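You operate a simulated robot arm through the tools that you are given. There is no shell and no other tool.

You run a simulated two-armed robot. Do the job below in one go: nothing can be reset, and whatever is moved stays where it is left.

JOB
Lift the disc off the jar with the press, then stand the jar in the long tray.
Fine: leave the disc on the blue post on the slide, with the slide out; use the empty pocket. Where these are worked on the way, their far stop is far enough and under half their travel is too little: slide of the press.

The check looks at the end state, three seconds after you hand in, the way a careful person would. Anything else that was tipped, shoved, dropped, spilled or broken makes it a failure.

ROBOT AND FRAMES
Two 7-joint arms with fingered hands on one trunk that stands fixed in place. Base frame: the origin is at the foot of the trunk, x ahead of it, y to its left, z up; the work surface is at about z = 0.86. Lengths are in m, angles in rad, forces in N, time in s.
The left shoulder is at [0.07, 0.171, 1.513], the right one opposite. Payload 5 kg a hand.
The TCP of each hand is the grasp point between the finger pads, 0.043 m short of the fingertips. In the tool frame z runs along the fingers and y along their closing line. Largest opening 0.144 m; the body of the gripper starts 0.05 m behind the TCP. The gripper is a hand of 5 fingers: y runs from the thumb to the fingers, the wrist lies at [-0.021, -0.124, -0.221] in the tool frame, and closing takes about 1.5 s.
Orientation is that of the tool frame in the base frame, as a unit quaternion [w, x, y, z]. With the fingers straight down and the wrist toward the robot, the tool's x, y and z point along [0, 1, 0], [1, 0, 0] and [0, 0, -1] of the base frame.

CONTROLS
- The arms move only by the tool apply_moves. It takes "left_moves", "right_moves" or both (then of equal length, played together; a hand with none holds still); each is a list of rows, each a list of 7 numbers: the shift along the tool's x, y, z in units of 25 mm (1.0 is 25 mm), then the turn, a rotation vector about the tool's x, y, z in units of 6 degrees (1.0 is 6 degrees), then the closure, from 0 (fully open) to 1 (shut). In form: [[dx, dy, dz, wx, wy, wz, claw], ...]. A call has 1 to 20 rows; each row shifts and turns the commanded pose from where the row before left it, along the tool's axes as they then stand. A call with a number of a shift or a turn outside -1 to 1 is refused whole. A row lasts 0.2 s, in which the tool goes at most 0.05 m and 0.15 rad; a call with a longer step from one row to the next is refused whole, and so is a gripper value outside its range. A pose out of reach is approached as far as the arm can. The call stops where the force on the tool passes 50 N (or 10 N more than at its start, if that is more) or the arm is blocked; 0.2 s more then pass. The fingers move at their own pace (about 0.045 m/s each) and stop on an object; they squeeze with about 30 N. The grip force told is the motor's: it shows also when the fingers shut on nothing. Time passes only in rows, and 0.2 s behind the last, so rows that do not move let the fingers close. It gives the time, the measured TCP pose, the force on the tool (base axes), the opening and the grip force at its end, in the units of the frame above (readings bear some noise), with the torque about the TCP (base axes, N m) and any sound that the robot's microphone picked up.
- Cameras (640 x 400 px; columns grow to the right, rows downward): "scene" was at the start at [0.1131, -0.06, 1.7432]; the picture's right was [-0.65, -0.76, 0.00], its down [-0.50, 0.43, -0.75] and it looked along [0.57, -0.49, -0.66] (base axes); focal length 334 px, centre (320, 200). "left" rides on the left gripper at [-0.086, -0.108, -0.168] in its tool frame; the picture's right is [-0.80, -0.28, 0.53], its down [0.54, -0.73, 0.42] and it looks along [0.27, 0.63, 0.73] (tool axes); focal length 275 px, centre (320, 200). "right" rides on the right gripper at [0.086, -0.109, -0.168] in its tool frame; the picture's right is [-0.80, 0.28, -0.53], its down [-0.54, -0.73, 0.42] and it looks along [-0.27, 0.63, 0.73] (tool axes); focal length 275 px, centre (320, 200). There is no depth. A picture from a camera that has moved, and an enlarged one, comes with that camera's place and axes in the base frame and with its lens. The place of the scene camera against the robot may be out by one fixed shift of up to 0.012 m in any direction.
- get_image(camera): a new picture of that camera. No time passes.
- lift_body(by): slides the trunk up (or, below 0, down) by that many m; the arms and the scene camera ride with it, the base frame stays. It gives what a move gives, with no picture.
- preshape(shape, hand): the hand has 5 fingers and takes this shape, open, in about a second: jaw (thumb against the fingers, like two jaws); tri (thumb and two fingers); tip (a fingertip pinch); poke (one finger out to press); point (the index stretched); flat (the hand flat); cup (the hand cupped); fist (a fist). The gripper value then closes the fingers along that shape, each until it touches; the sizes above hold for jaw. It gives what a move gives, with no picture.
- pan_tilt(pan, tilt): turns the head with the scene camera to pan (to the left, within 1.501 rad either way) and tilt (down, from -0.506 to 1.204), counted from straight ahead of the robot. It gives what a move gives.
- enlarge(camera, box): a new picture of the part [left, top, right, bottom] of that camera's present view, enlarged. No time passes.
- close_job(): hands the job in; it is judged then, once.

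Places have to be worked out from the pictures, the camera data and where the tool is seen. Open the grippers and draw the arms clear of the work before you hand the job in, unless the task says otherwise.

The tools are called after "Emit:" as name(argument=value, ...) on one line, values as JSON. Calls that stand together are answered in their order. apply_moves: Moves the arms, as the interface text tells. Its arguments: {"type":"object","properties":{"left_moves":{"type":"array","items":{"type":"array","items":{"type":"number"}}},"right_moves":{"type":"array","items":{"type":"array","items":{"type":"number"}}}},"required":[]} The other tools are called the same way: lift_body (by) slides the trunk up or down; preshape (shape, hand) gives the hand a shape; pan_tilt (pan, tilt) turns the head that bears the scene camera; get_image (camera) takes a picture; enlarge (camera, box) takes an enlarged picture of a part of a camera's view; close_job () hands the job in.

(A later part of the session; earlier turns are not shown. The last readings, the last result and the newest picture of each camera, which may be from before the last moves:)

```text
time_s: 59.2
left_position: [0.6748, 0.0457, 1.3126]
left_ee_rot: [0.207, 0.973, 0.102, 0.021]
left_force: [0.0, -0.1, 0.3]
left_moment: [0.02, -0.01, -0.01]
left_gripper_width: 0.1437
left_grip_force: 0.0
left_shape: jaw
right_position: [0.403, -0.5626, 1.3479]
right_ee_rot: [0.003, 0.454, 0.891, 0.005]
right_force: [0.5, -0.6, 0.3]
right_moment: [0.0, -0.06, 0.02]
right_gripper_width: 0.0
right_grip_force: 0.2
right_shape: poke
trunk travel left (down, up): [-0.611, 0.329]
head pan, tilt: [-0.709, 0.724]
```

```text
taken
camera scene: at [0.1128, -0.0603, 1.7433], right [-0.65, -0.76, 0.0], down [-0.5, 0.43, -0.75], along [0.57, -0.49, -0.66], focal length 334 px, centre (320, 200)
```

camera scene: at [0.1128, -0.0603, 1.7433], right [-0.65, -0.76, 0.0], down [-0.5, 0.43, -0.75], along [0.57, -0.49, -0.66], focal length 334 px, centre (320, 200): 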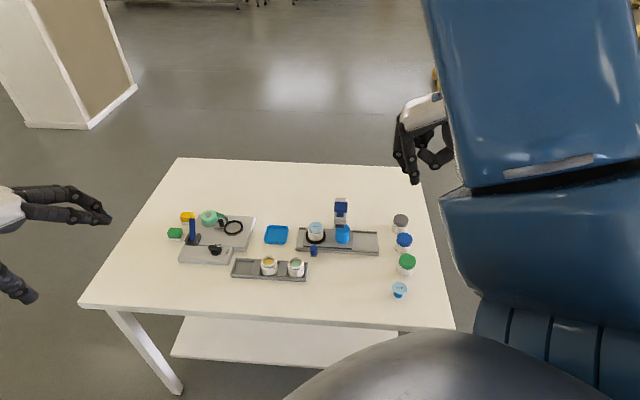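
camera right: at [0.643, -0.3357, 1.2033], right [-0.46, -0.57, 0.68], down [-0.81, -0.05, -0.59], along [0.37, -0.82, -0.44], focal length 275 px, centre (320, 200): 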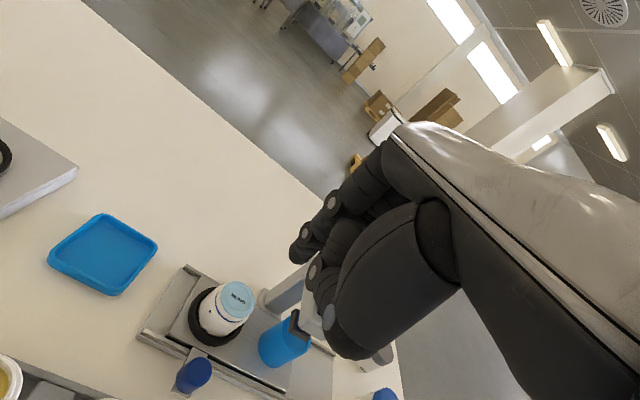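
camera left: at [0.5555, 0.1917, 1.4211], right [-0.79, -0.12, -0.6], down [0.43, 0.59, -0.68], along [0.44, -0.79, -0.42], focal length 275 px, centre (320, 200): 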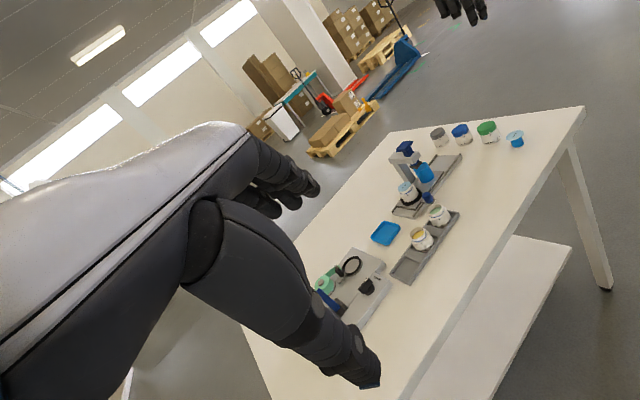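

Right arm parked. I move the right hand a bit further out and lower the trunk by 0.2 m so the left arm reaches the press comfortably; below both hands there is free space.

Emit:
apply_moves(right_moves=[[0.2, -0.9, 0, 0, 0, 0, 0], [0.2, -0.9, 0, 0, 0, 0, 0], [0.2, -0.9, 0, 0, 0, 0, 0], [0.2, -0.9, 0, 0, 0, 0, 0], [0.2, -0.9, 0, 0, 0, 0, 0]])

Emit:
lift_body(by=-0.2)

Emit:
get_image(camera="scene")

```text
time_s: 60.4
left_position: [0.6734, 0.0461, 1.3126]
left_ee_rot: [0.206, 0.973, 0.102, 0.021]
left_force: [-0.5, -1.2, 0.3]
left_moment: [0.04, -0.02, 0.02]
left_gripper_width: 0.1439
left_grip_force: 0.2
left_shape: jaw
right_position: [0.2951, -0.6101, 1.345]
right_ee_rot: [0.003, 0.453, 0.891, 0.005]
right_force: [-0.5, -0.9, 0.2]
right_moment: [0.05, 0.01, 0.01]
right_gripper_width: 0.0002
right_grip_force: 0.1
right_shape: poke
trunk travel left (down, up): [-0.611, 0.329]
head pan, tilt: [-0.709, 0.724]
```

```text
time_s: 62.6
left_position: [0.6739, 0.0465, 1.1116]
left_ee_rot: [0.207, 0.973, 0.103, 0.021]
left_force: [0.2, -0.3, 1.4]
left_moment: [0.01, 0.0, -0.02]
left_gripper_width: 0.1435
left_grip_force: 0.0
left_shape: jaw
right_position: [0.2957, -0.6089, 1.1483]
right_ee_rot: [0.002, 0.453, 0.891, 0.004]
right_force: [-1.2, 0.6, -0.1]
right_moment: [-0.04, -0.01, -0.01]
right_gripper_width: 0.0
right_grip_force: 0.1
right_shape: poke
trunk travel left (down, up): [-0.411, 0.529]
head pan, tilt: [-0.709, 0.724]
```

```text
taken
camera scene: at [0.1129, -0.0598, 1.5433], right [-0.65, -0.76, 0.0], down [-0.5, 0.43, -0.75], along [0.57, -0.49, -0.66], focal length 334 px, centre (320, 200)
```

scene: 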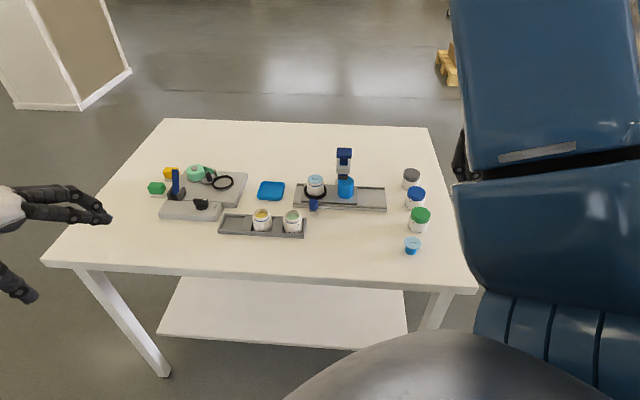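

The view is clear. I give the left hand the poke shape and turn it to yaw -45°, pitch 15°, moving up a little.

Emit:
preshape(hand="left", shape="poke")

Emit:
apply_moves(left_moves=[[0, 0, 0, 0.2415, 0.3135, -0.87, 0], [0, 0, 0, 0.2415, 0.3135, -0.87, 0], [0, 0, 0, 0.2415, 0.3135, -0.87, 0], [0, 0, 0, 0.2415, 0.3135, -0.87, 0], [0, 0, 0, 0.2415, 0.3135, -0.87, 0], [0, 0, 0, 0.2415, 0.3135, -0.87, 0], [0, 0.26, -0.96, 0, 0, 0, 0], [0, 0.26, -0.96, 0, 0, 0, 0]])

```text
time_s: 63.5
left_position: [0.674, 0.0469, 1.1129]
left_ee_rot: [0.207, 0.973, 0.103, 0.021]
left_force: [1.5, -0.6, -0.1]
left_moment: [-0.03, -0.01, -0.02]
left_gripper_width: 0.0002
left_grip_force: 0.0
left_shape: poke
right_position: [0.2954, -0.6086, 1.1472]
right_ee_rot: [0.003, 0.453, 0.891, 0.005]
right_force: [-0.1, -0.2, -0.4]
right_moment: [0.01, 0.01, 0.0]
right_gripper_width: 0.0
right_grip_force: 0.0
right_shape: poke
trunk travel left (down, up): [-0.411, 0.529]
head pan, tilt: [-0.709, 0.724]
```

```text
time_s: 65.3
left_position: [0.6758, 0.0482, 1.163]
left_ee_rot: [0.12, 0.915, 0.381, 0.051]
left_force: [0.1, -0.2, -0.8]
left_moment: [0.0, -0.04, 0.02]
left_gripper_width: 0.0001
left_grip_force: 0.0
left_shape: poke
right_position: [0.2957, -0.6103, 1.1466]
right_ee_rot: [0.003, 0.453, 0.891, 0.004]
right_force: [-0.2, 0.2, 0.1]
right_moment: [0.02, 0.0, -0.01]
right_gripper_width: 0.0
right_grip_force: 0.1
right_shape: poke
trunk travel left (down, up): [-0.411, 0.529]
head pan, tilt: [-0.709, 0.724]
```

Orientation reached. I carry the left hand over at about z = 1.12, well above everything on that path, to hover left-behind the knob.

Emit:
apply_moves(left_moves=[[-0.9, 0.908, 0.362, 0, 0, 0, 0], [-0.9, 0.908, 0.362, 0, 0, 0, 0], [-0.9, 0.908, 0.362, 0, 0, 0, 0], [-0.9, 0.908, 0.362, 0, 0, 0, 0], [-0.9, 0.908, 0.362, 0, 0, 0, 0], [-0.9, 0.908, 0.362, 0, 0, 0, 0], [-0.9, 0.908, 0.362, 0, 0, 0, 0], [-0.9, 0.908, 0.362, 0, 0, 0, 0], [-0.9, 0.908, 0.362, 0, 0, 0, 0], [-0.9, 0.908, 0.362, 0, 0, 0, 0], [-0.9, 0.908, 0.362, 0, 0, 0, 0], [-0.9, 0.908, 0.362, 0, 0, 0, 0], [-0.9, 0.908, 0.362, 0, 0, 0, 0], [-0.9, 0.908, 0.362, 0, 0, 0, 0], [-0.9, 0.908, 0.362, 0, 0, 0, 0]])

Emit:
get_image(camera="scene")

Emit:
get_image(camera="left")

```text
time_s: 68.5
left_position: [0.7024, -0.4408, 1.1099]
left_ee_rot: [0.115, 0.913, 0.387, 0.056]
left_force: [0.1, -0.7, 0.4]
left_moment: [0.03, -0.04, -0.01]
left_gripper_width: 0.0004
left_grip_force: 0.0
left_shape: poke
right_position: [0.2958, -0.6111, 1.1458]
right_ee_rot: [0.002, 0.453, 0.891, 0.005]
right_force: [0.1, -1.0, -0.6]
right_moment: [0.03, -0.01, -0.04]
right_gripper_width: 0.0
right_grip_force: 0.0
right_shape: poke
trunk travel left (down, up): [-0.411, 0.529]
head pan, tilt: [-0.709, 0.724]
```

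```text
taken
camera scene: at [0.113, -0.0618, 1.5431], right [-0.65, -0.76, 0.0], down [-0.5, 0.43, -0.75], along [0.57, -0.49, -0.66], focal length 334 px, centre (320, 200)
```

scene: 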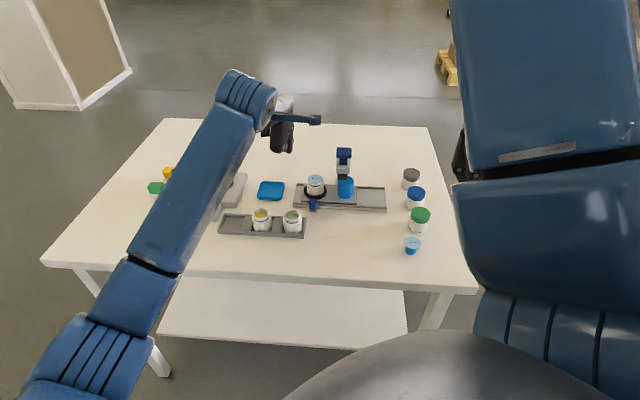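

```text
taken
camera left: at [0.5367, -0.4007, 1.2437], right [-0.65, -0.47, -0.6], down [-0.05, 0.81, -0.59], along [0.76, -0.35, -0.55], focal length 275 px, centre (320, 200)
```

left: 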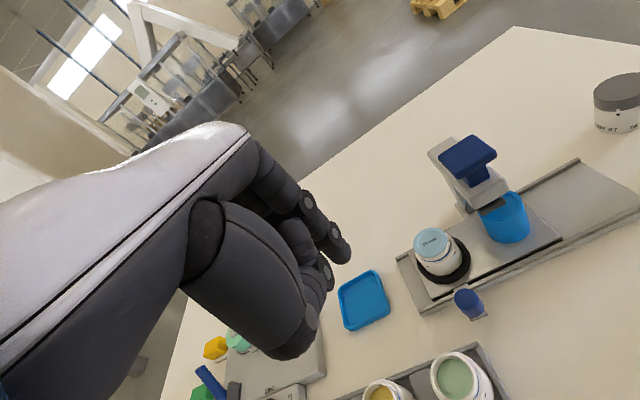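

The left arm takes this posture nicely and leaves the scene view free. I enlarge the left and scene views to re-measure the knob against the fingertips.

Emit:
enlarge(camera="left", box=[300, 180, 520, 340])

Emit:
enlarge(camera="scene", box=[240, 110, 400, 250])

```text
2.50 times, centred on (410, 260) of left
camera zoom: at [0.5367, -0.4007, 1.2437], right [-0.65, -0.47, -0.6], down [-0.05, 0.81, -0.59], along [0.76, -0.35, -0.55], focal length 688 px, centre (95, 50)
```

zoom: 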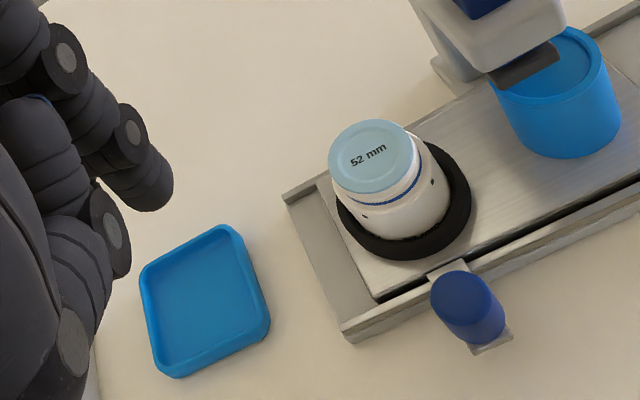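

```text
2.86 times, centred on (320, 180) of scene
camera zoom: at [0.113, -0.0618, 1.5431], right [-0.65, -0.76, 0.0], down [-0.5, 0.43, -0.75], along [0.57, -0.49, -0.66], focal length 953 px, centre (320, 257)
```

zoom: 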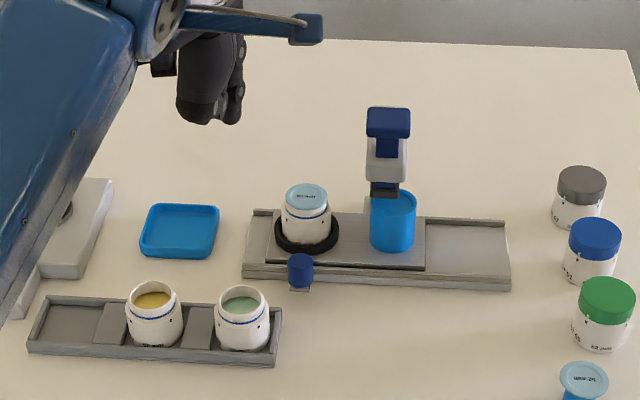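

Knob seen from here at about (0.664, -0.494). I descend to a height where the fingertips are just above the knob level, left-behind it, and re-measure.

Emit:
apply_moves(left_moves=[[-0.097, -0.2, 0.803, 0, 0, 0, 0], [-0.097, -0.2, 0.803, 0, 0, 0, 0], [-0.097, -0.2, 0.803, 0, 0, 0, 0], [-0.097, -0.2, 0.803, 0, 0, 0, 0], [-0.097, -0.2, 0.803, 0, 0, 0, 0], [-0.097, -0.2, 0.803, 0, 0, 0, 0], [-0.097, -0.2, 0.803, 0, 0, 0, 0]])

Emit:
get_image(camera="left")

Emit:
enlarge(camera="scene", box=[230, 130, 390, 250])

```text
time_s: 70.3
left_position: [0.7405, -0.4051, 0.9583]
left_ee_rot: [0.101, 0.905, 0.406, 0.077]
left_force: [-0.6, -0.5, -0.7]
left_moment: [0.01, 0.01, 0.01]
left_gripper_width: 0.0
left_grip_force: 0.0
left_shape: poke
right_position: [0.2966, -0.6094, 1.1474]
right_ee_rot: [0.003, 0.453, 0.892, 0.005]
right_force: [-0.5, -0.4, -0.9]
right_moment: [0.02, -0.01, 0.0]
right_gripper_width: 0.0
right_grip_force: 0.1
right_shape: poke
trunk travel left (down, up): [-0.411, 0.529]
head pan, tilt: [-0.709, 0.724]
stopped in row 7 (left hand): the arm was blocked; the commanded pose is now the measured one
```

```text
taken
camera left: at [0.5686, -0.379, 1.0871], right [-0.61, -0.48, -0.63], down [-0.07, 0.83, -0.56], along [0.79, -0.29, -0.54], focal length 275 px, centre (320, 200)
```

left: 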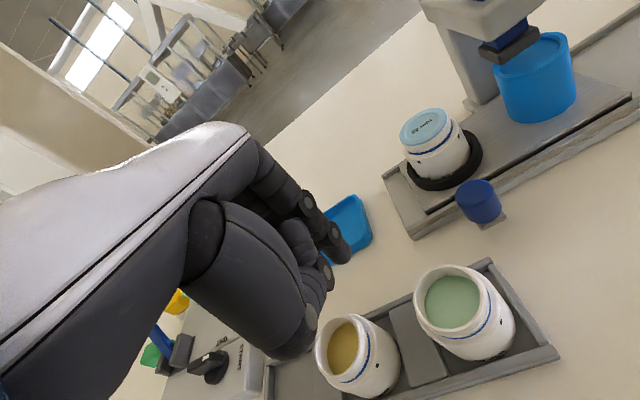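

```text
3.33 times, centred on (310, 190) of scene
camera zoom: at [0.113, -0.06, 1.5432], right [-0.65, -0.76, 0.0], down [-0.5, 0.43, -0.75], along [0.57, -0.49, -0.66], focal length 1112 px, centre (353, 233)
```

zoom: 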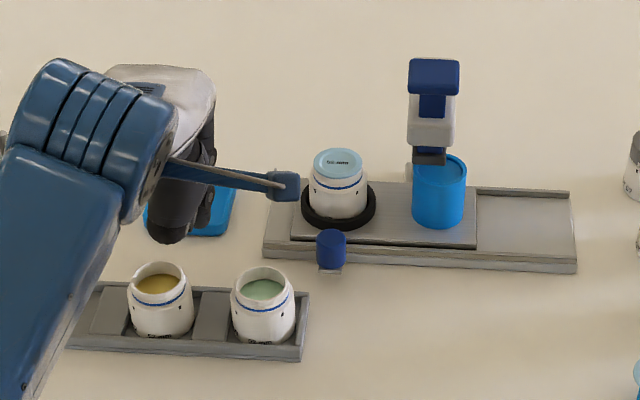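

The left arm hit a joint limit and drifted left, still touching nothing. I raise it again and remove the pitch to see whether that frees the wrist.

Emit:
apply_moves(left_moves=[[0, 0.26, -0.96, 0, 0, 0, 0], [0, 0.26, -0.96, 0, 0, 0, 0], [0, 0.26, -0.96, 0, 0, 0, 0], [0, 0.26, -0.96, 0, 0, 0, 0], [0, 0, 0, 0.8, 0, 0, 0], [0, 0, 0, 0.8, 0, 0, 0], [0, 0, 0, 0.8, 0, 0, 0]])

Emit:
get_image(camera="scene")

```text
time_s: 71.9
left_position: [0.7338, -0.4157, 1.0582]
left_ee_rot: [-0.012, 0.912, 0.41, 0.024]
left_force: [-0.5, -0.2, -1.0]
left_moment: [0.01, -0.08, 0.01]
left_gripper_width: 0.0001
left_grip_force: 0.1
left_shape: poke
right_position: [0.2961, -0.6096, 1.1471]
right_ee_rot: [0.001, 0.454, 0.891, 0.005]
right_force: [0.5, 0.2, 0.9]
right_moment: [-0.01, -0.02, -0.01]
right_gripper_width: 0.0
right_grip_force: 0.2
right_shape: poke
trunk travel left (down, up): [-0.411, 0.529]
head pan, tilt: [-0.709, 0.724]
```

```text
taken
camera scene: at [0.1128, -0.0605, 1.5431], right [-0.65, -0.76, 0.0], down [-0.5, 0.43, -0.75], along [0.57, -0.49, -0.66], focal length 334 px, centre (320, 200)
```

scene: 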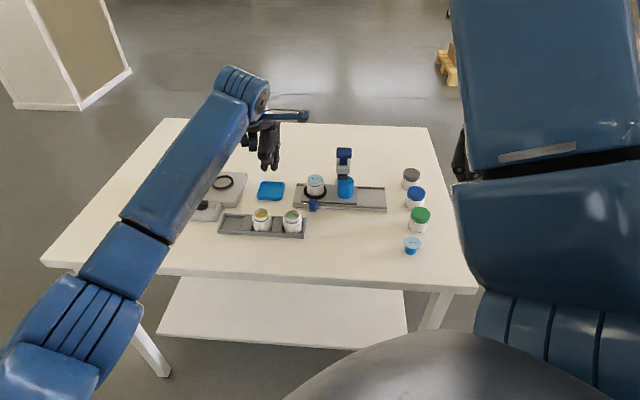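

Emit:
apply_moves(left_moves=[[-0.63, 0, 0.47, 0, 0, 0, 0], [-0.63, 0, 0.47, 0, 0, 0, 0], [-0.63, 0, 0.47, 0, 0, 0, 0], [-0.63, 0, 0.47, 0, 0, 0, 0]])

Emit:
get_image(camera="scene")

```text
time_s: 72.9
left_position: [0.6946, -0.4597, 1.0067]
left_ee_rot: [-0.011, 0.911, 0.412, 0.026]
left_force: [0.2, -0.8, -0.6]
left_moment: [-0.02, -0.03, -0.01]
left_gripper_width: 0.0
left_grip_force: 0.1
left_shape: poke
right_position: [0.2958, -0.6105, 1.1466]
right_ee_rot: [0.002, 0.454, 0.891, 0.006]
right_force: [0.3, 0.0, 0.0]
right_moment: [0.03, -0.03, 0.01]
right_gripper_width: 0.0
right_grip_force: 0.0
right_shape: poke
trunk travel left (down, up): [-0.411, 0.529]
head pan, tilt: [-0.709, 0.724]
```

```text
taken
camera scene: at [0.1128, -0.0608, 1.5432], right [-0.65, -0.76, 0.0], down [-0.5, 0.43, -0.75], along [0.57, -0.49, -0.66], focal length 334 px, centre (320, 200)
```

scene: 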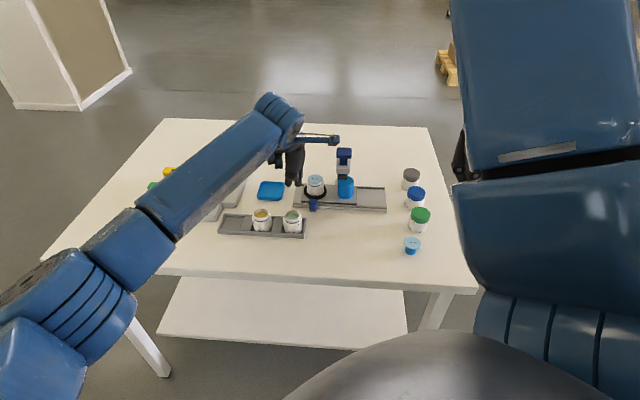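

With the palm level the left arm follows exactly, so the pitch was the problem. A lower trunk should allow a little pitch, so I raise both hands by 12 cm and lower the trunk by the same amount.

Emit:
apply_moves(left_moves=[[0, 0, -0.96, 0, 0, 0, 0], [0, 0, -0.96, 0, 0, 0, 0], [0, 0, -0.96, 0, 0, 0, 0], [0, 0, -0.96, 0, 0, 0, 0], [0, 0, -0.96, 0, 0, 0, 0]], right_moves=[[0, 0, -0.96, 0, 0, 0, 0], [0, 0, -0.96, 0, 0, 0, 0], [0, 0, -0.96, 0, 0, 0, 0], [0, 0, -0.96, 0, 0, 0, 0], [0, 0, -0.96, 0, 0, 0, 0]])

Emit:
lift_body(by=-0.12)

Emit:
get_image(camera="scene")

```text
time_s: 74.1
left_position: [0.6906, -0.4621, 1.1289]
left_ee_rot: [-0.01, 0.911, 0.411, 0.025]
left_force: [-0.9, 1.5, -0.3]
left_moment: [-0.04, -0.05, 0.01]
left_gripper_width: 0.0001
left_grip_force: 0.0
left_shape: poke
right_position: [0.295, -0.6084, 1.2662]
right_ee_rot: [0.002, 0.454, 0.891, 0.004]
right_force: [-0.1, -0.2, -0.5]
right_moment: [-0.01, -0.01, 0.01]
right_gripper_width: 0.0
right_grip_force: 0.2
right_shape: poke
trunk travel left (down, up): [-0.411, 0.529]
head pan, tilt: [-0.709, 0.724]
```

```text
time_s: 75.6
left_position: [0.6913, -0.4623, 1.0072]
left_ee_rot: [-0.011, 0.911, 0.412, 0.024]
left_force: [0.4, 0.4, -0.7]
left_moment: [0.01, 0.01, 0.01]
left_gripper_width: 0.0
left_grip_force: 0.1
left_shape: poke
right_position: [0.2952, -0.6096, 1.1455]
right_ee_rot: [0.002, 0.454, 0.891, 0.005]
right_force: [0.3, -0.1, -0.1]
right_moment: [-0.03, 0.0, 0.0]
right_gripper_width: 0.0002
right_grip_force: 0.1
right_shape: poke
trunk travel left (down, up): [-0.291, 0.649]
head pan, tilt: [-0.709, 0.724]
```

```text
taken
camera scene: at [0.1128, -0.0599, 1.4234], right [-0.65, -0.76, 0.0], down [-0.5, 0.43, -0.75], along [0.57, -0.49, -0.66], focal length 334 px, centre (320, 200)
```

scene: 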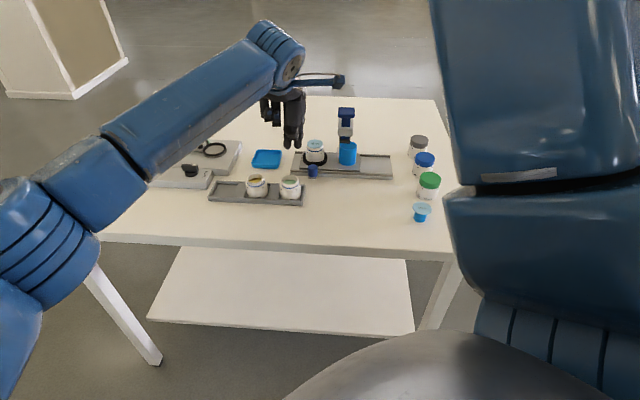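

Emit:
apply_moves(left_moves=[[0, 0, 0, -0.85, -0.278, 0.245, 0], [0, 0, 0, -0.85, -0.278, 0.245, 0], [0, 0, 0, 0, 0, 0, 0]])

Emit:
get_image(camera="left")

Emit:
enlarge(camera="scene", box=[230, 70, 400, 210])

```text
time_s: 76.4
left_position: [0.6915, -0.4631, 1.0071]
left_ee_rot: [0.08, 0.919, 0.384, 0.035]
left_force: [-0.4, 0.0, 0.4]
left_moment: [0.01, 0.02, 0.02]
left_gripper_width: 0.0
left_grip_force: 0.2
left_shape: poke
right_position: [0.2944, -0.6104, 1.1447]
right_ee_rot: [0.002, 0.453, 0.891, 0.005]
right_force: [-0.1, 0.4, 1.0]
right_moment: [0.02, 0.0, -0.02]
right_gripper_width: 0.0001
right_grip_force: 0.0
right_shape: poke
trunk travel left (down, up): [-0.291, 0.649]
head pan, tilt: [-0.709, 0.724]
```

```text
taken
camera left: at [0.5342, -0.4286, 1.1527], right [-0.69, -0.44, -0.58], down [-0.07, 0.84, -0.54], along [0.72, -0.33, -0.61], focal length 275 px, centre (320, 200)
```

left: 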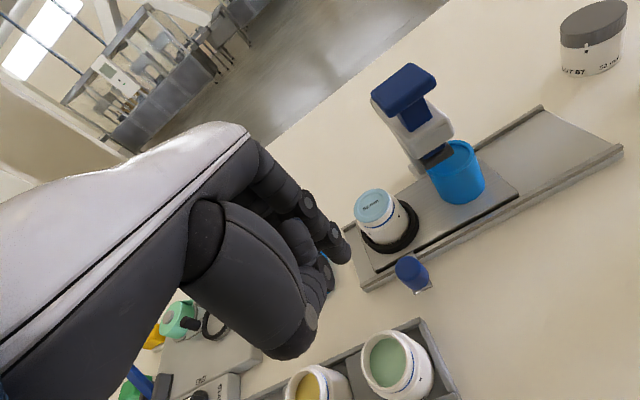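

```text
2.86 times, centred on (315, 140) of scene
camera zoom: at [0.1128, -0.0608, 1.4232], right [-0.65, -0.76, 0.0], down [-0.5, 0.43, -0.75], along [0.57, -0.49, -0.66], focal length 953 px, centre (334, 371)
```

zoom: 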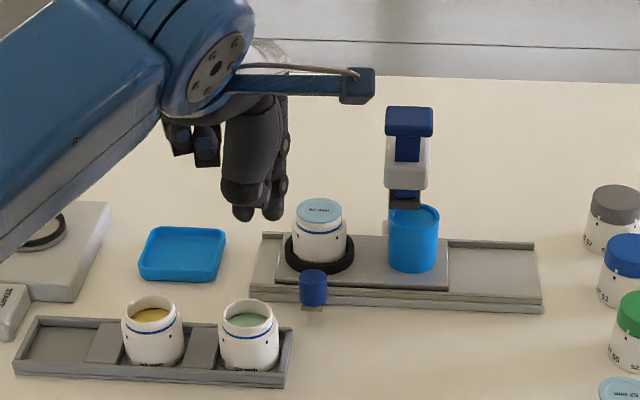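

Pitch of 10° holds well now. I enlarge the left view to measure the knob relative to the fingertips.

Emit:
enlarge(camera="left", box=[300, 170, 460, 310])

Emit:
enlarge(camera="scene", box=[270, 120, 350, 190])

```text
2.86 times, centred on (380, 240) of left
camera zoom: at [0.5342, -0.4286, 1.1527], right [-0.69, -0.44, -0.58], down [-0.07, 0.84, -0.54], along [0.72, -0.33, -0.61], focal length 786 px, centre (149, 86)
```

zoom: 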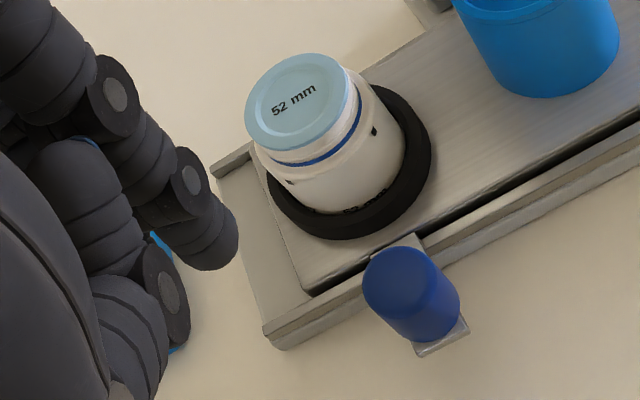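

```text
5.71 times, centred on (310, 155) of scene
camera zoom: at [0.1128, -0.0608, 1.4232], right [-0.65, -0.76, 0.0], down [-0.5, 0.43, -0.75], along [0.57, -0.49, -0.66], focal length 1907 px, centre (377, 457)
```

zoom: 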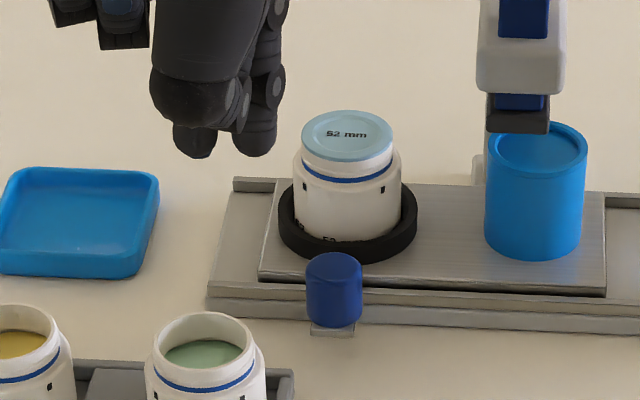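

In the left hand's own frame the knob sits at about (0.664, -0.497). I descend to pushing depth with the index about 4 cm behind the knob along the rail.

Emit:
apply_moves(left_moves=[[0.04, -0.138, 0.748, 0, 0, 0, 0], [0.04, -0.138, 0.748, 0, 0, 0, 0], [0.04, -0.138, 0.748, 0, 0, 0, 0], [0.04, -0.138, 0.748, 0, 0, 0, 0]])

Emit:
enlarge(camera="left", box=[300, 170, 460, 310])

Emit:
enlarge(camera="scene", box=[250, 110, 350, 200])

```text
time_s: 77.4
left_position: [0.6938, -0.4579, 0.9317]
left_ee_rot: [0.08, 0.919, 0.384, 0.035]
left_force: [0.2, -0.4, 0.1]
left_moment: [0.02, 0.0, -0.03]
left_gripper_width: 0.0
left_grip_force: 0.1
left_shape: poke
right_position: [0.2953, -0.6106, 1.1454]
right_ee_rot: [0.002, 0.453, 0.892, 0.005]
right_force: [-0.5, 0.3, 0.4]
right_moment: [0.0, 0.02, 0.02]
right_gripper_width: 0.0
right_grip_force: 0.1
right_shape: poke
trunk travel left (down, up): [-0.291, 0.649]
head pan, tilt: [-0.709, 0.724]
```

```text
2.86 times, centred on (380, 240) of left
camera zoom: at [0.5372, -0.4237, 1.0768], right [-0.69, -0.44, -0.58], down [-0.08, 0.84, -0.54], along [0.72, -0.33, -0.61], focal length 786 px, centre (149, 86)
```

zoom: 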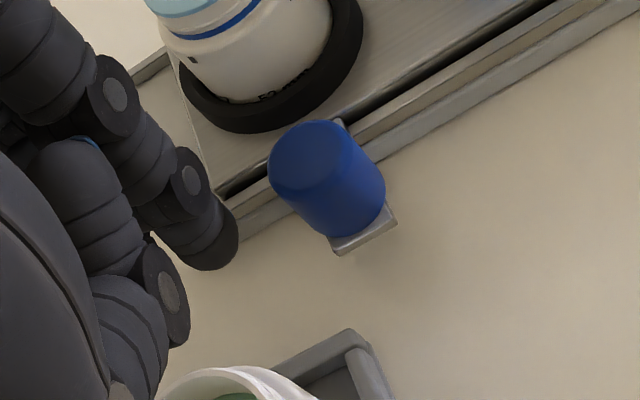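

```text
4.44 times, centred on (300, 155) of scene
camera zoom: at [0.1134, -0.0603, 1.4232], right [-0.65, -0.76, 0.0], down [-0.5, 0.43, -0.75], along [0.57, -0.49, -0.66], focal length 1483 px, centre (409, 400)
```

zoom: 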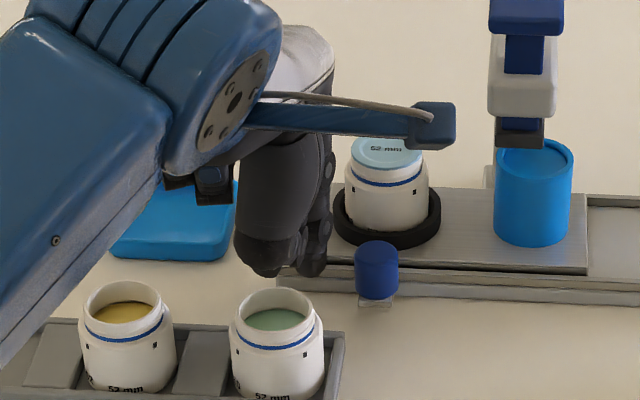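

The index is aligned with the knob axis, about 14 mm short of contact. I push along the rail in small steps.

Emit:
apply_moves(left_moves=[[-0.4, 0, 0, 0, 0, 0, 0], [-0.4, 0, 0, 0, 0, 0, 0], [-0.4, 0, 0, 0, 0, 0, 0]])

Emit:
enlarge(camera="left", box=[300, 130, 460, 270])

Emit:
enlarge(camera="scene", box=[260, 100, 400, 200])

```text
time_s: 78.2
left_position: [0.6721, -0.482, 0.9324]
left_ee_rot: [0.08, 0.919, 0.385, 0.034]
left_force: [0.2, -0.3, 0.5]
left_moment: [0.01, -0.02, -0.02]
left_gripper_width: 0.0
left_grip_force: 0.1
left_shape: poke
right_position: [0.2962, -0.6095, 1.1452]
right_ee_rot: [0.002, 0.453, 0.891, 0.005]
right_force: [-1.0, -0.7, -0.2]
right_moment: [0.05, -0.04, 0.01]
right_gripper_width: 0.0002
right_grip_force: 0.1
right_shape: poke
trunk travel left (down, up): [-0.291, 0.649]
head pan, tilt: [-0.709, 0.724]
```

```text
2.86 times, centred on (380, 200) of left
camera zoom: at [0.5153, -0.4474, 1.0773], right [-0.69, -0.44, -0.58], down [-0.07, 0.84, -0.54], along [0.72, -0.33, -0.61], focal length 786 px, centre (149, 200)
```

zoom: 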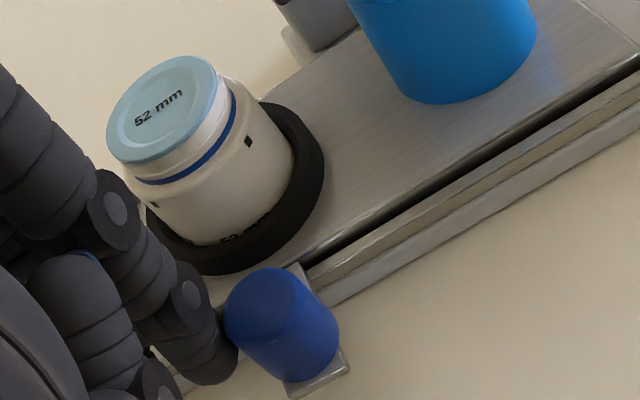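

```text
4.00 times, centred on (330, 150) of scene
camera zoom: at [0.1126, -0.0604, 1.4233], right [-0.65, -0.76, 0.0], down [-0.5, 0.43, -0.75], along [0.57, -0.49, -0.66], focal length 1335 px, centre (280, 400)
```

zoom: 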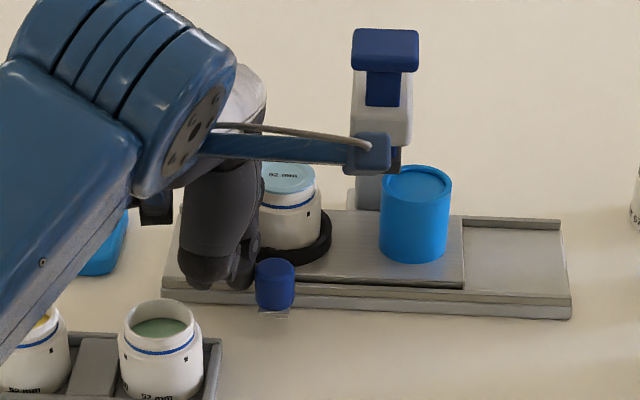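

The finger is now touching the knob. I continue the push along the rail.

Emit:
apply_moves(left_moves=[[-0.4, 0, 0, 0, 0, 0, 0], [-0.4, 0, 0, 0, 0, 0, 0], [-0.4, 0, 0, 0, 0, 0, 0], [-0.4, 0, 0, 0, 0, 0, 0]])

Emit:
enlarge(camera="left", box=[300, 130, 460, 270])

Emit:
enlarge(camera="scene", box=[260, 100, 400, 200])

```text
time_s: 79.2
left_position: [0.6448, -0.5095, 0.9307]
left_ee_rot: [0.082, 0.919, 0.384, 0.035]
left_force: [0.2, -0.5, -1.1]
left_moment: [-0.02, -0.04, 0.01]
left_gripper_width: 0.0
left_grip_force: 0.1
left_shape: poke
right_position: [0.2947, -0.6085, 1.1445]
right_ee_rot: [0.002, 0.453, 0.892, 0.004]
right_force: [-0.4, -0.3, -0.3]
right_moment: [-0.03, -0.03, 0.01]
right_gripper_width: 0.0
right_grip_force: 0.0
right_shape: poke
trunk travel left (down, up): [-0.291, 0.649]
head pan, tilt: [-0.709, 0.724]
```

```text
2.86 times, centred on (380, 200) of left
camera zoom: at [0.4876, -0.4751, 1.0763], right [-0.69, -0.44, -0.58], down [-0.07, 0.84, -0.54], along [0.72, -0.33, -0.61], focal length 786 px, centre (149, 200)
```

zoom: 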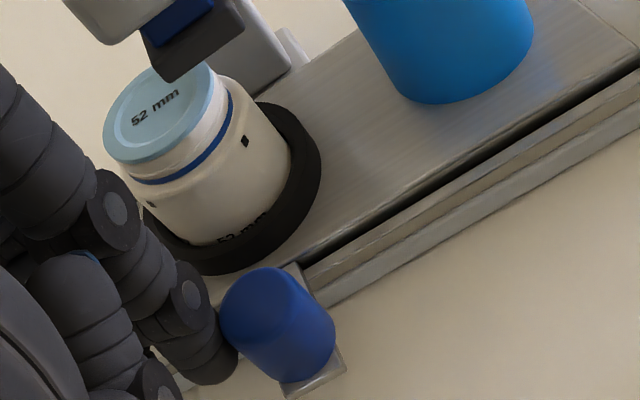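

```text
4.00 times, centred on (330, 150) of scene
camera zoom: at [0.1127, -0.0604, 1.4232], right [-0.65, -0.76, 0.0], down [-0.5, 0.43, -0.75], along [0.57, -0.49, -0.66], focal length 1335 px, centre (280, 400)
```

zoom: 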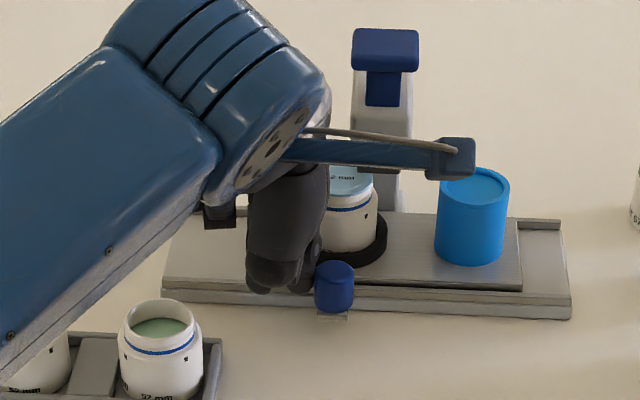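

The slide moves easily with the jar upright in its nest. I keep pushing.

Emit:
apply_moves(left_moves=[[-0.4, 0, 0, 0, 0, 0, 0], [-0.4, 0, 0, 0, 0, 0, 0], [-0.4, 0, 0, 0, 0, 0, 0]])

Emit:
enlarge(camera="left", box=[270, 100, 460, 270])

Emit:
enlarge(camera="scene", box=[260, 100, 400, 200])

```text
time_s: 80.0
left_position: [0.6315, -0.5219, 0.9314]
left_ee_rot: [0.081, 0.919, 0.385, 0.034]
left_force: [0.9, 0.0, 0.6]
left_moment: [-0.04, 0.01, -0.01]
left_gripper_width: 0.0001
left_grip_force: 0.1
left_shape: poke
left hand out of reach, approached as far as the arm can: row 3
right_position: [0.2949, -0.6078, 1.1453]
right_ee_rot: [0.002, 0.453, 0.891, 0.005]
right_force: [0.2, 0.5, 0.1]
right_moment: [0.0, 0.01, -0.01]
right_gripper_width: 0.0
right_grip_force: 0.1
right_shape: poke
trunk travel left (down, up): [-0.291, 0.649]
head pan, tilt: [-0.709, 0.724]
```

```text
2.35 times, centred on (365, 185) of left
camera zoom: at [0.4743, -0.488, 1.0762], right [-0.69, -0.44, -0.58], down [-0.08, 0.84, -0.54], along [0.72, -0.33, -0.61], focal length 648 px, centre (214, 235)
```

zoom: 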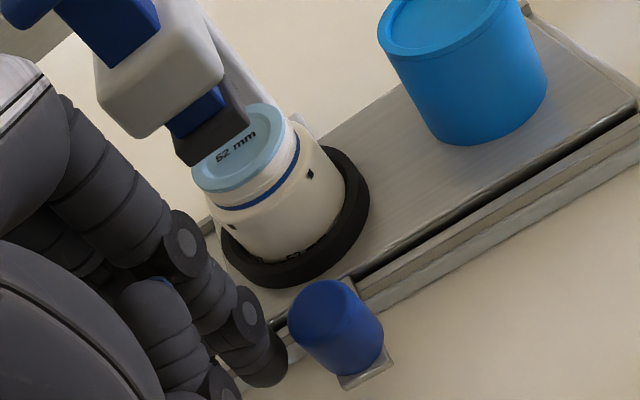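

```text
4.00 times, centred on (330, 150) of scene
camera zoom: at [0.1135, -0.0598, 1.4232], right [-0.65, -0.76, 0.0], down [-0.5, 0.43, -0.75], along [0.57, -0.49, -0.66], focal length 1335 px, centre (280, 400)
```

zoom: 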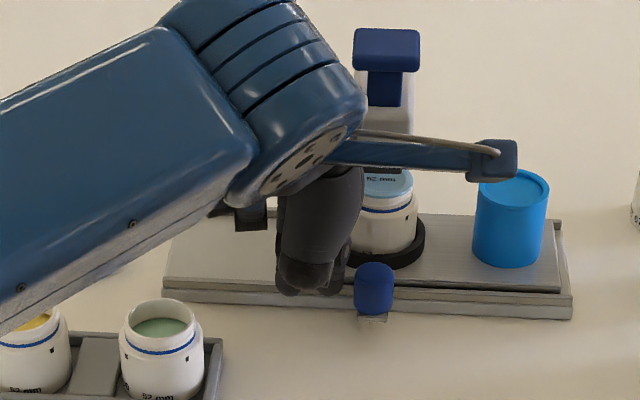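

The slide has coasted ahead of the finger and seems to be at the far stop with the jar under the press foot. I look at the full left view and the scene to confirm.

Emit:
get_image(camera="left")

Emit:
enlarge(camera="scene", box=[320, 110, 400, 185])

```text
taken
camera left: at [0.4743, -0.488, 1.0762], right [-0.69, -0.44, -0.58], down [-0.08, 0.84, -0.54], along [0.72, -0.33, -0.61], focal length 275 px, centre (320, 200)
```

left: 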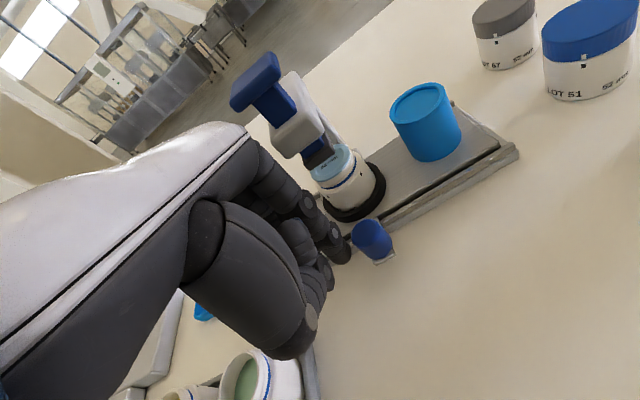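

```text
5.33 times, centred on (360, 148) of scene
camera zoom: at [0.1135, -0.0598, 1.4232], right [-0.65, -0.76, 0.0], down [-0.5, 0.43, -0.75], along [0.57, -0.49, -0.66], focal length 1780 px, centre (107, 480)
```

zoom: 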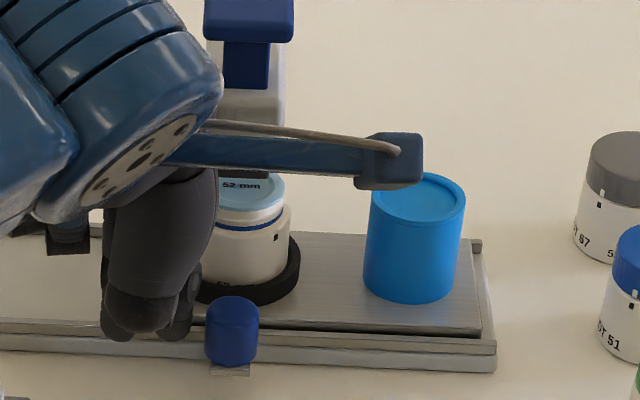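

The slide is at its far stop with the jar under the foot. I back the left hand off the knob, then away and up, and park it to the left.

Emit:
apply_moves(left_moves=[[0.4, 0, 0, 0, 0, 0, 0], [0.4, -0.1, 0, 0, 0, 0, 0], [0.2, -0.59, -0.1, 0, 0, 0, 0], [0.2, -0.59, -0.1, 0, 0, 0, 0], [0, 0.149, -0.843, 0, 0, 0, 0], [0, 0.149, -0.843, 0, 0, 0, 0], [0, 0.149, -0.843, 0, 0, 0, 0], [0, 0.149, -0.843, 0, 0, 0, 0], [0, 0.149, -0.843, 0, 0, 0, 0], [0, 0.149, -0.843, 0, 0, 0, 0], [0.9, 0, 0, 0, 0, 0, 0], [0.9, 0, 0, 0, 0, 0, 0], [0.9, 0, 0, 0, 0, 0, 0], [0.9, 0, 0, 0, 0, 0, 0], [0.9, 0, 0, 0, 0, 0, 0], [0.9, 0, 0, 0, 0, 0, 0]])

Emit:
get_image(camera="scene")

Emit:
get_image(camera="left")

```text
time_s: 83.4
left_position: [0.7234, -0.3828, 1.0595]
left_ee_rot: [0.081, 0.919, 0.385, 0.035]
left_force: [0.0, 0.8, -0.3]
left_moment: [-0.04, 0.0, -0.02]
left_gripper_width: 0.0
left_grip_force: 0.1
left_shape: poke
right_position: [0.2949, -0.6084, 1.145]
right_ee_rot: [0.002, 0.453, 0.892, 0.005]
right_force: [0.0, -0.2, 0.3]
right_moment: [0.01, 0.0, -0.01]
right_gripper_width: 0.0001
right_grip_force: 0.1
right_shape: poke
trunk travel left (down, up): [-0.291, 0.649]
head pan, tilt: [-0.709, 0.724]
```

```text
taken
camera scene: at [0.1137, -0.0594, 1.4232], right [-0.65, -0.76, 0.0], down [-0.5, 0.43, -0.75], along [0.57, -0.49, -0.66], focal length 334 px, centre (320, 200)
```

scene: 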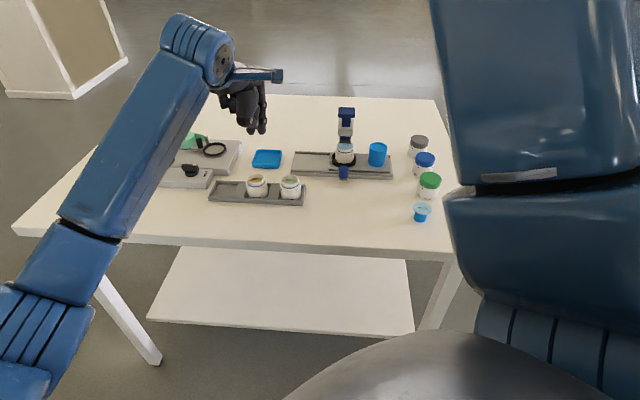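

```text
taken
camera left: at [0.5673, -0.348, 1.2048], right [-0.69, -0.44, -0.58], down [-0.08, 0.84, -0.54], along [0.72, -0.33, -0.61], focal length 275 px, centre (320, 200)
```

left: 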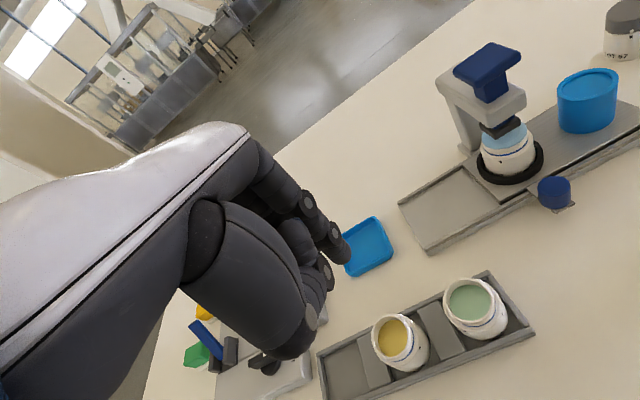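

The slide is in and the left hand is clear. I enlarge the press to check jar and foot alignment.

Emit:
enlarge(camera="left", box=[390, 30, 640, 260])

Emit:
enlarge(camera="scene", box=[290, 95, 400, 190])

```text
1.74 times, centred on (515, 145) of left
camera zoom: at [0.5673, -0.348, 1.2048], right [-0.69, -0.44, -0.58], down [-0.08, 0.84, -0.54], along [0.72, -0.33, -0.61], focal length 479 px, centre (-19, 296)
```

zoom: 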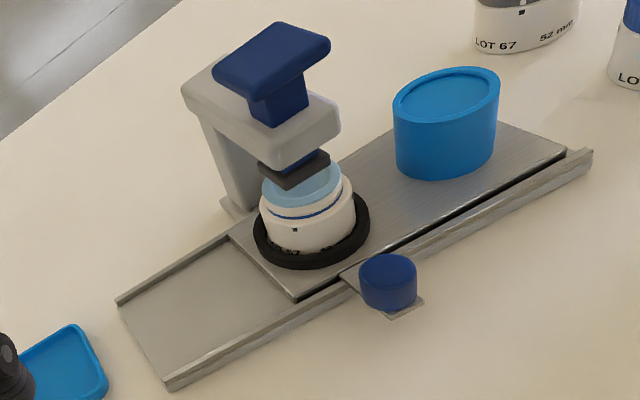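

```text
4.21 times, centred on (345, 142) of scene
camera zoom: at [0.1137, -0.0594, 1.4232], right [-0.65, -0.76, 0.0], down [-0.5, 0.43, -0.75], along [0.57, -0.49, -0.66], focal length 1405 px, centre (215, 442)
```

zoom: 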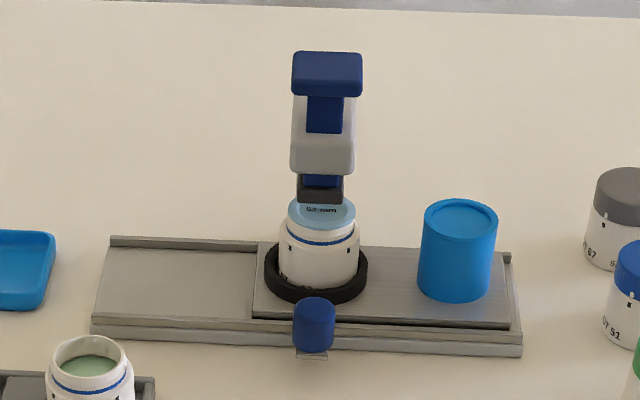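

The jar is centred under the foot. Now I bring the right hand (poke, yaw +36°) over toward the press at z ≈ 1.17.

Emit:
apply_moves(right_moves=[[-0.656, 0.898, -0.124, 0, 0, 0, 0], [-0.656, 0.898, -0.124, 0, 0, 0, 0], [-0.656, 0.898, -0.124, 0, 0, 0, 0], [-0.656, 0.898, -0.124, 0, 0, 0, 0], [-0.656, 0.898, -0.124, 0, 0, 0, 0], [-0.656, 0.898, -0.124, 0, 0, 0, 0], [-0.656, 0.898, -0.124, 0, 0, 0, 0], [-0.656, 0.898, -0.124, 0, 0, 0, 0], [-0.656, 0.898, -0.124, 0, 0, 0, 0]])

Emit:
get_image(camera="scene")

Emit:
get_image(camera="right")

Emit:
get_image(camera="left")

```text
time_s: 85.4
left_position: [0.7242, -0.3842, 1.0586]
left_ee_rot: [0.08, 0.919, 0.384, 0.033]
left_force: [0.1, 0.1, -0.1]
left_moment: [0.01, 0.02, 0.0]
left_gripper_width: 0.0001
left_grip_force: 0.0
left_shape: poke
right_position: [0.548, -0.6093, 1.1737]
right_ee_rot: [0.002, 0.454, 0.891, 0.004]
right_force: [0.3, 0.2, 0.9]
right_moment: [-0.03, 0.04, 0.01]
right_gripper_width: 0.0001
right_grip_force: 0.0
right_shape: poke
trunk travel left (down, up): [-0.291, 0.649]
head pan, tilt: [-0.709, 0.724]
```

```text
taken
camera scene: at [0.1147, -0.0599, 1.4231], right [-0.65, -0.76, 0.0], down [-0.5, 0.43, -0.75], along [0.57, -0.49, -0.66], focal length 334 px, centre (320, 200)
```

scene: 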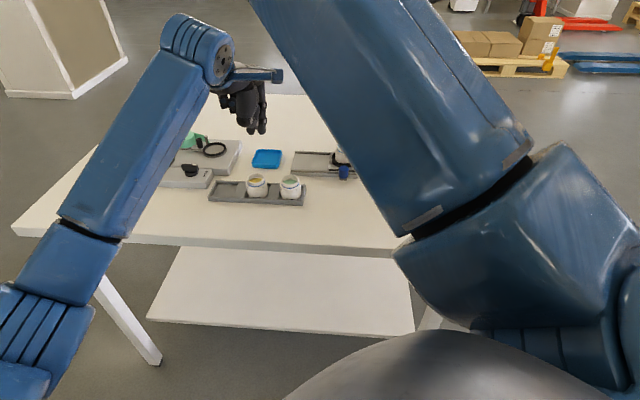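

```text
taken
camera right: at [0.4077, -0.603, 1.339], right [0.69, -0.48, 0.54], down [-0.26, -0.86, -0.43], along [0.67, 0.16, -0.73], focal length 275 px, centre (320, 200)
```

right: 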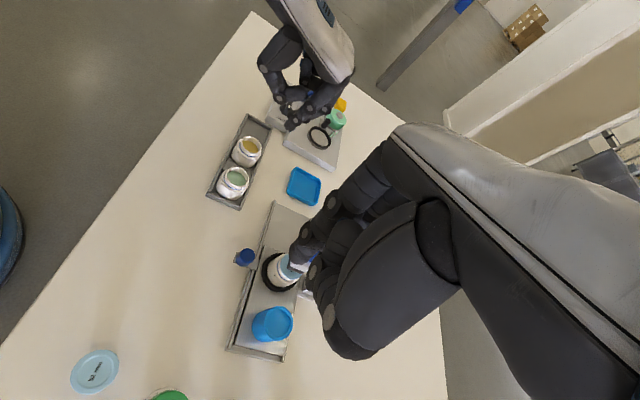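

```text
taken
camera left: at [0.5681, -0.3486, 1.2041], right [-0.69, -0.44, -0.58], down [-0.08, 0.84, -0.54], along [0.72, -0.33, -0.61], focal length 275 px, centre (320, 200)
```

left: 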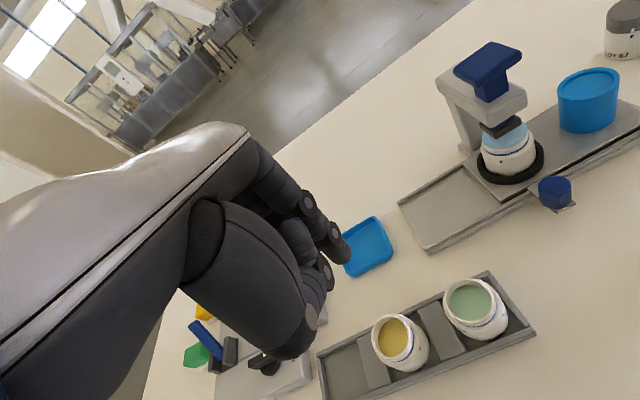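

The right arm follows well in this posture. I go on to hover about 6 cm above the cap.

Emit:
apply_moves(right_moves=[[-0.592, 0.89, 0.45, 0, 0, 0, 0], [-0.592, 0.89, 0.45, 0, 0, 0, 0], [-0.592, 0.89, 0.45, 0, 0, 0, 0], [-0.592, 0.89, 0.45, 0, 0, 0, 0], [0, 0, 0, 0, 0, 0, 0]])

Emit:
get_image(camera="left")

Emit:
get_image(camera="right")

```text
time_s: 86.6
left_position: [0.7233, -0.383, 1.06]
left_ee_rot: [0.081, 0.919, 0.384, 0.035]
left_force: [-1.1, 0.5, 0.9]
left_moment: [0.03, -0.01, 0.03]
left_gripper_width: 0.0002
left_grip_force: 0.0
left_shape: poke
right_position: [0.6515, -0.6038, 1.1315]
right_ee_rot: [0.002, 0.453, 0.891, 0.005]
right_force: [-0.9, 0.5, 0.9]
right_moment: [-0.03, -0.02, 0.01]
right_gripper_width: 0.0
right_grip_force: 0.0
right_shape: poke
trunk travel left (down, up): [-0.291, 0.649]
head pan, tilt: [-0.709, 0.724]
```

```text
taken
camera left: at [0.5656, -0.3485, 1.2055], right [-0.69, -0.44, -0.58], down [-0.07, 0.84, -0.54], along [0.72, -0.33, -0.61], focal length 275 px, centre (320, 200)
```

left: 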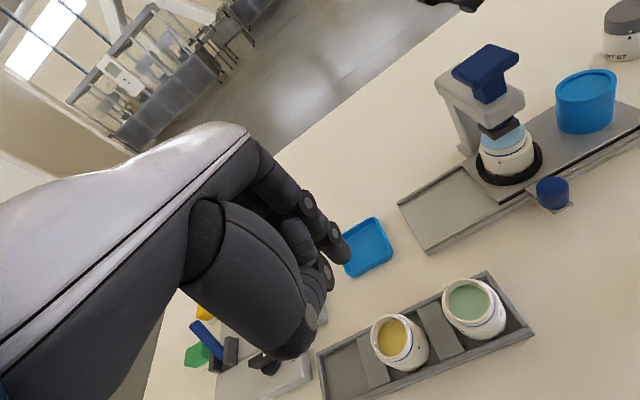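

```text
taken
camera right: at [0.5113, -0.598, 1.2959], right [0.69, -0.48, 0.54], down [-0.26, -0.86, -0.43], along [0.67, 0.16, -0.72], focal length 275 px, centre (320, 200)
```

right: 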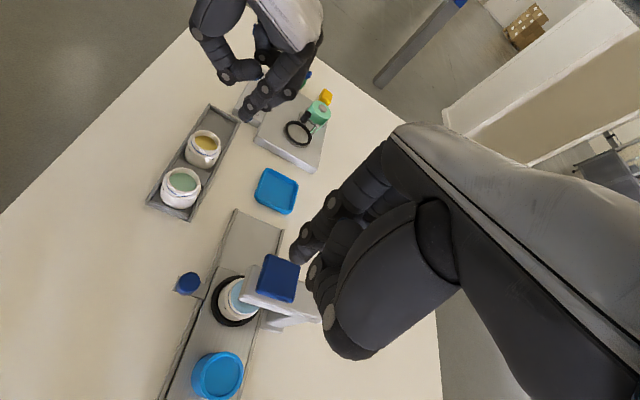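

The fingertips project onto the cap in the right view. I descend to just above the cap.

Emit:
apply_moves(right_moves=[[0, 0, 0.7, 0, 0, 0, 0], [0, 0, 0.7, 0, 0, 0, 0], [0, 0, 0.6, 0, 0, 0, 0]])

Emit:
enlarge(camera="left", box=[390, 0, 640, 210])

Emit:
enlarge(camera="right", box=[200, 200, 380, 360])

```text
time_s: 87.4
left_position: [0.7351, -0.3729, 1.0519]
left_ee_rot: [0.075, 0.915, 0.394, 0.033]
left_force: [0.9, 0.6, -0.8]
left_moment: [0.0, 0.02, -0.01]
left_gripper_width: 0.0002
left_grip_force: 0.0
left_shape: poke
right_position: [0.6514, -0.6075, 1.0806]
right_ee_rot: [0.003, 0.455, 0.89, 0.006]
right_force: [-0.1, -0.3, -0.4]
right_moment: [-0.01, 0.02, 0.04]
right_gripper_width: 0.0
right_grip_force: 0.0
right_shape: poke
trunk travel left (down, up): [-0.291, 0.649]
head pan, tilt: [-0.709, 0.724]
```

```text
1.90 times, centred on (515, 105) of left
camera zoom: at [0.5794, -0.3421, 1.1987], right [-0.69, -0.45, -0.57], down [-0.1, 0.84, -0.54], along [0.72, -0.31, -0.62], focal length 524 px, centre (-51, 381)
```

zoom: 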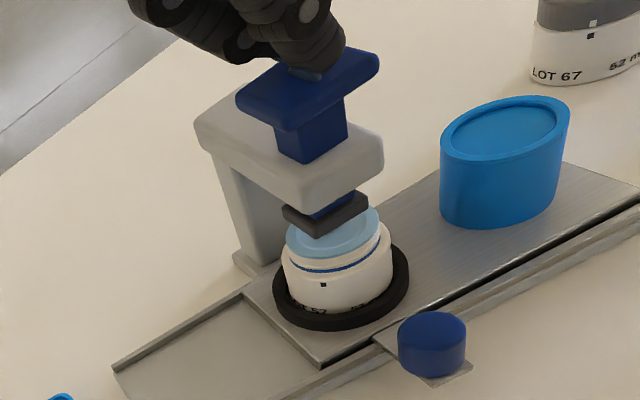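

```text
2.50 times, centred on (290, 280) of right
camera zoom: at [0.5108, -0.6, 1.2458], right [0.69, -0.48, 0.54], down [-0.27, -0.86, -0.43], along [0.67, 0.16, -0.72], focal length 688 px, centre (395, 0)
```

zoom: 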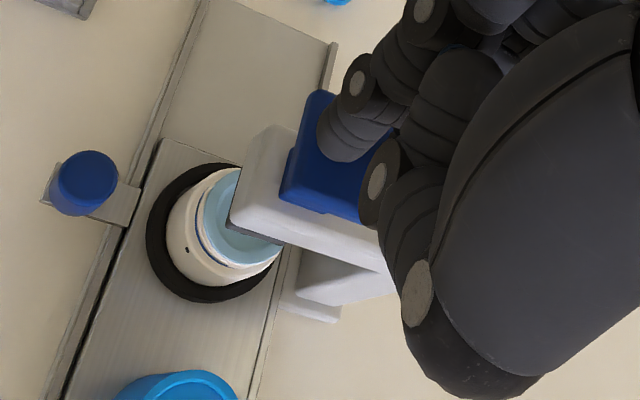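

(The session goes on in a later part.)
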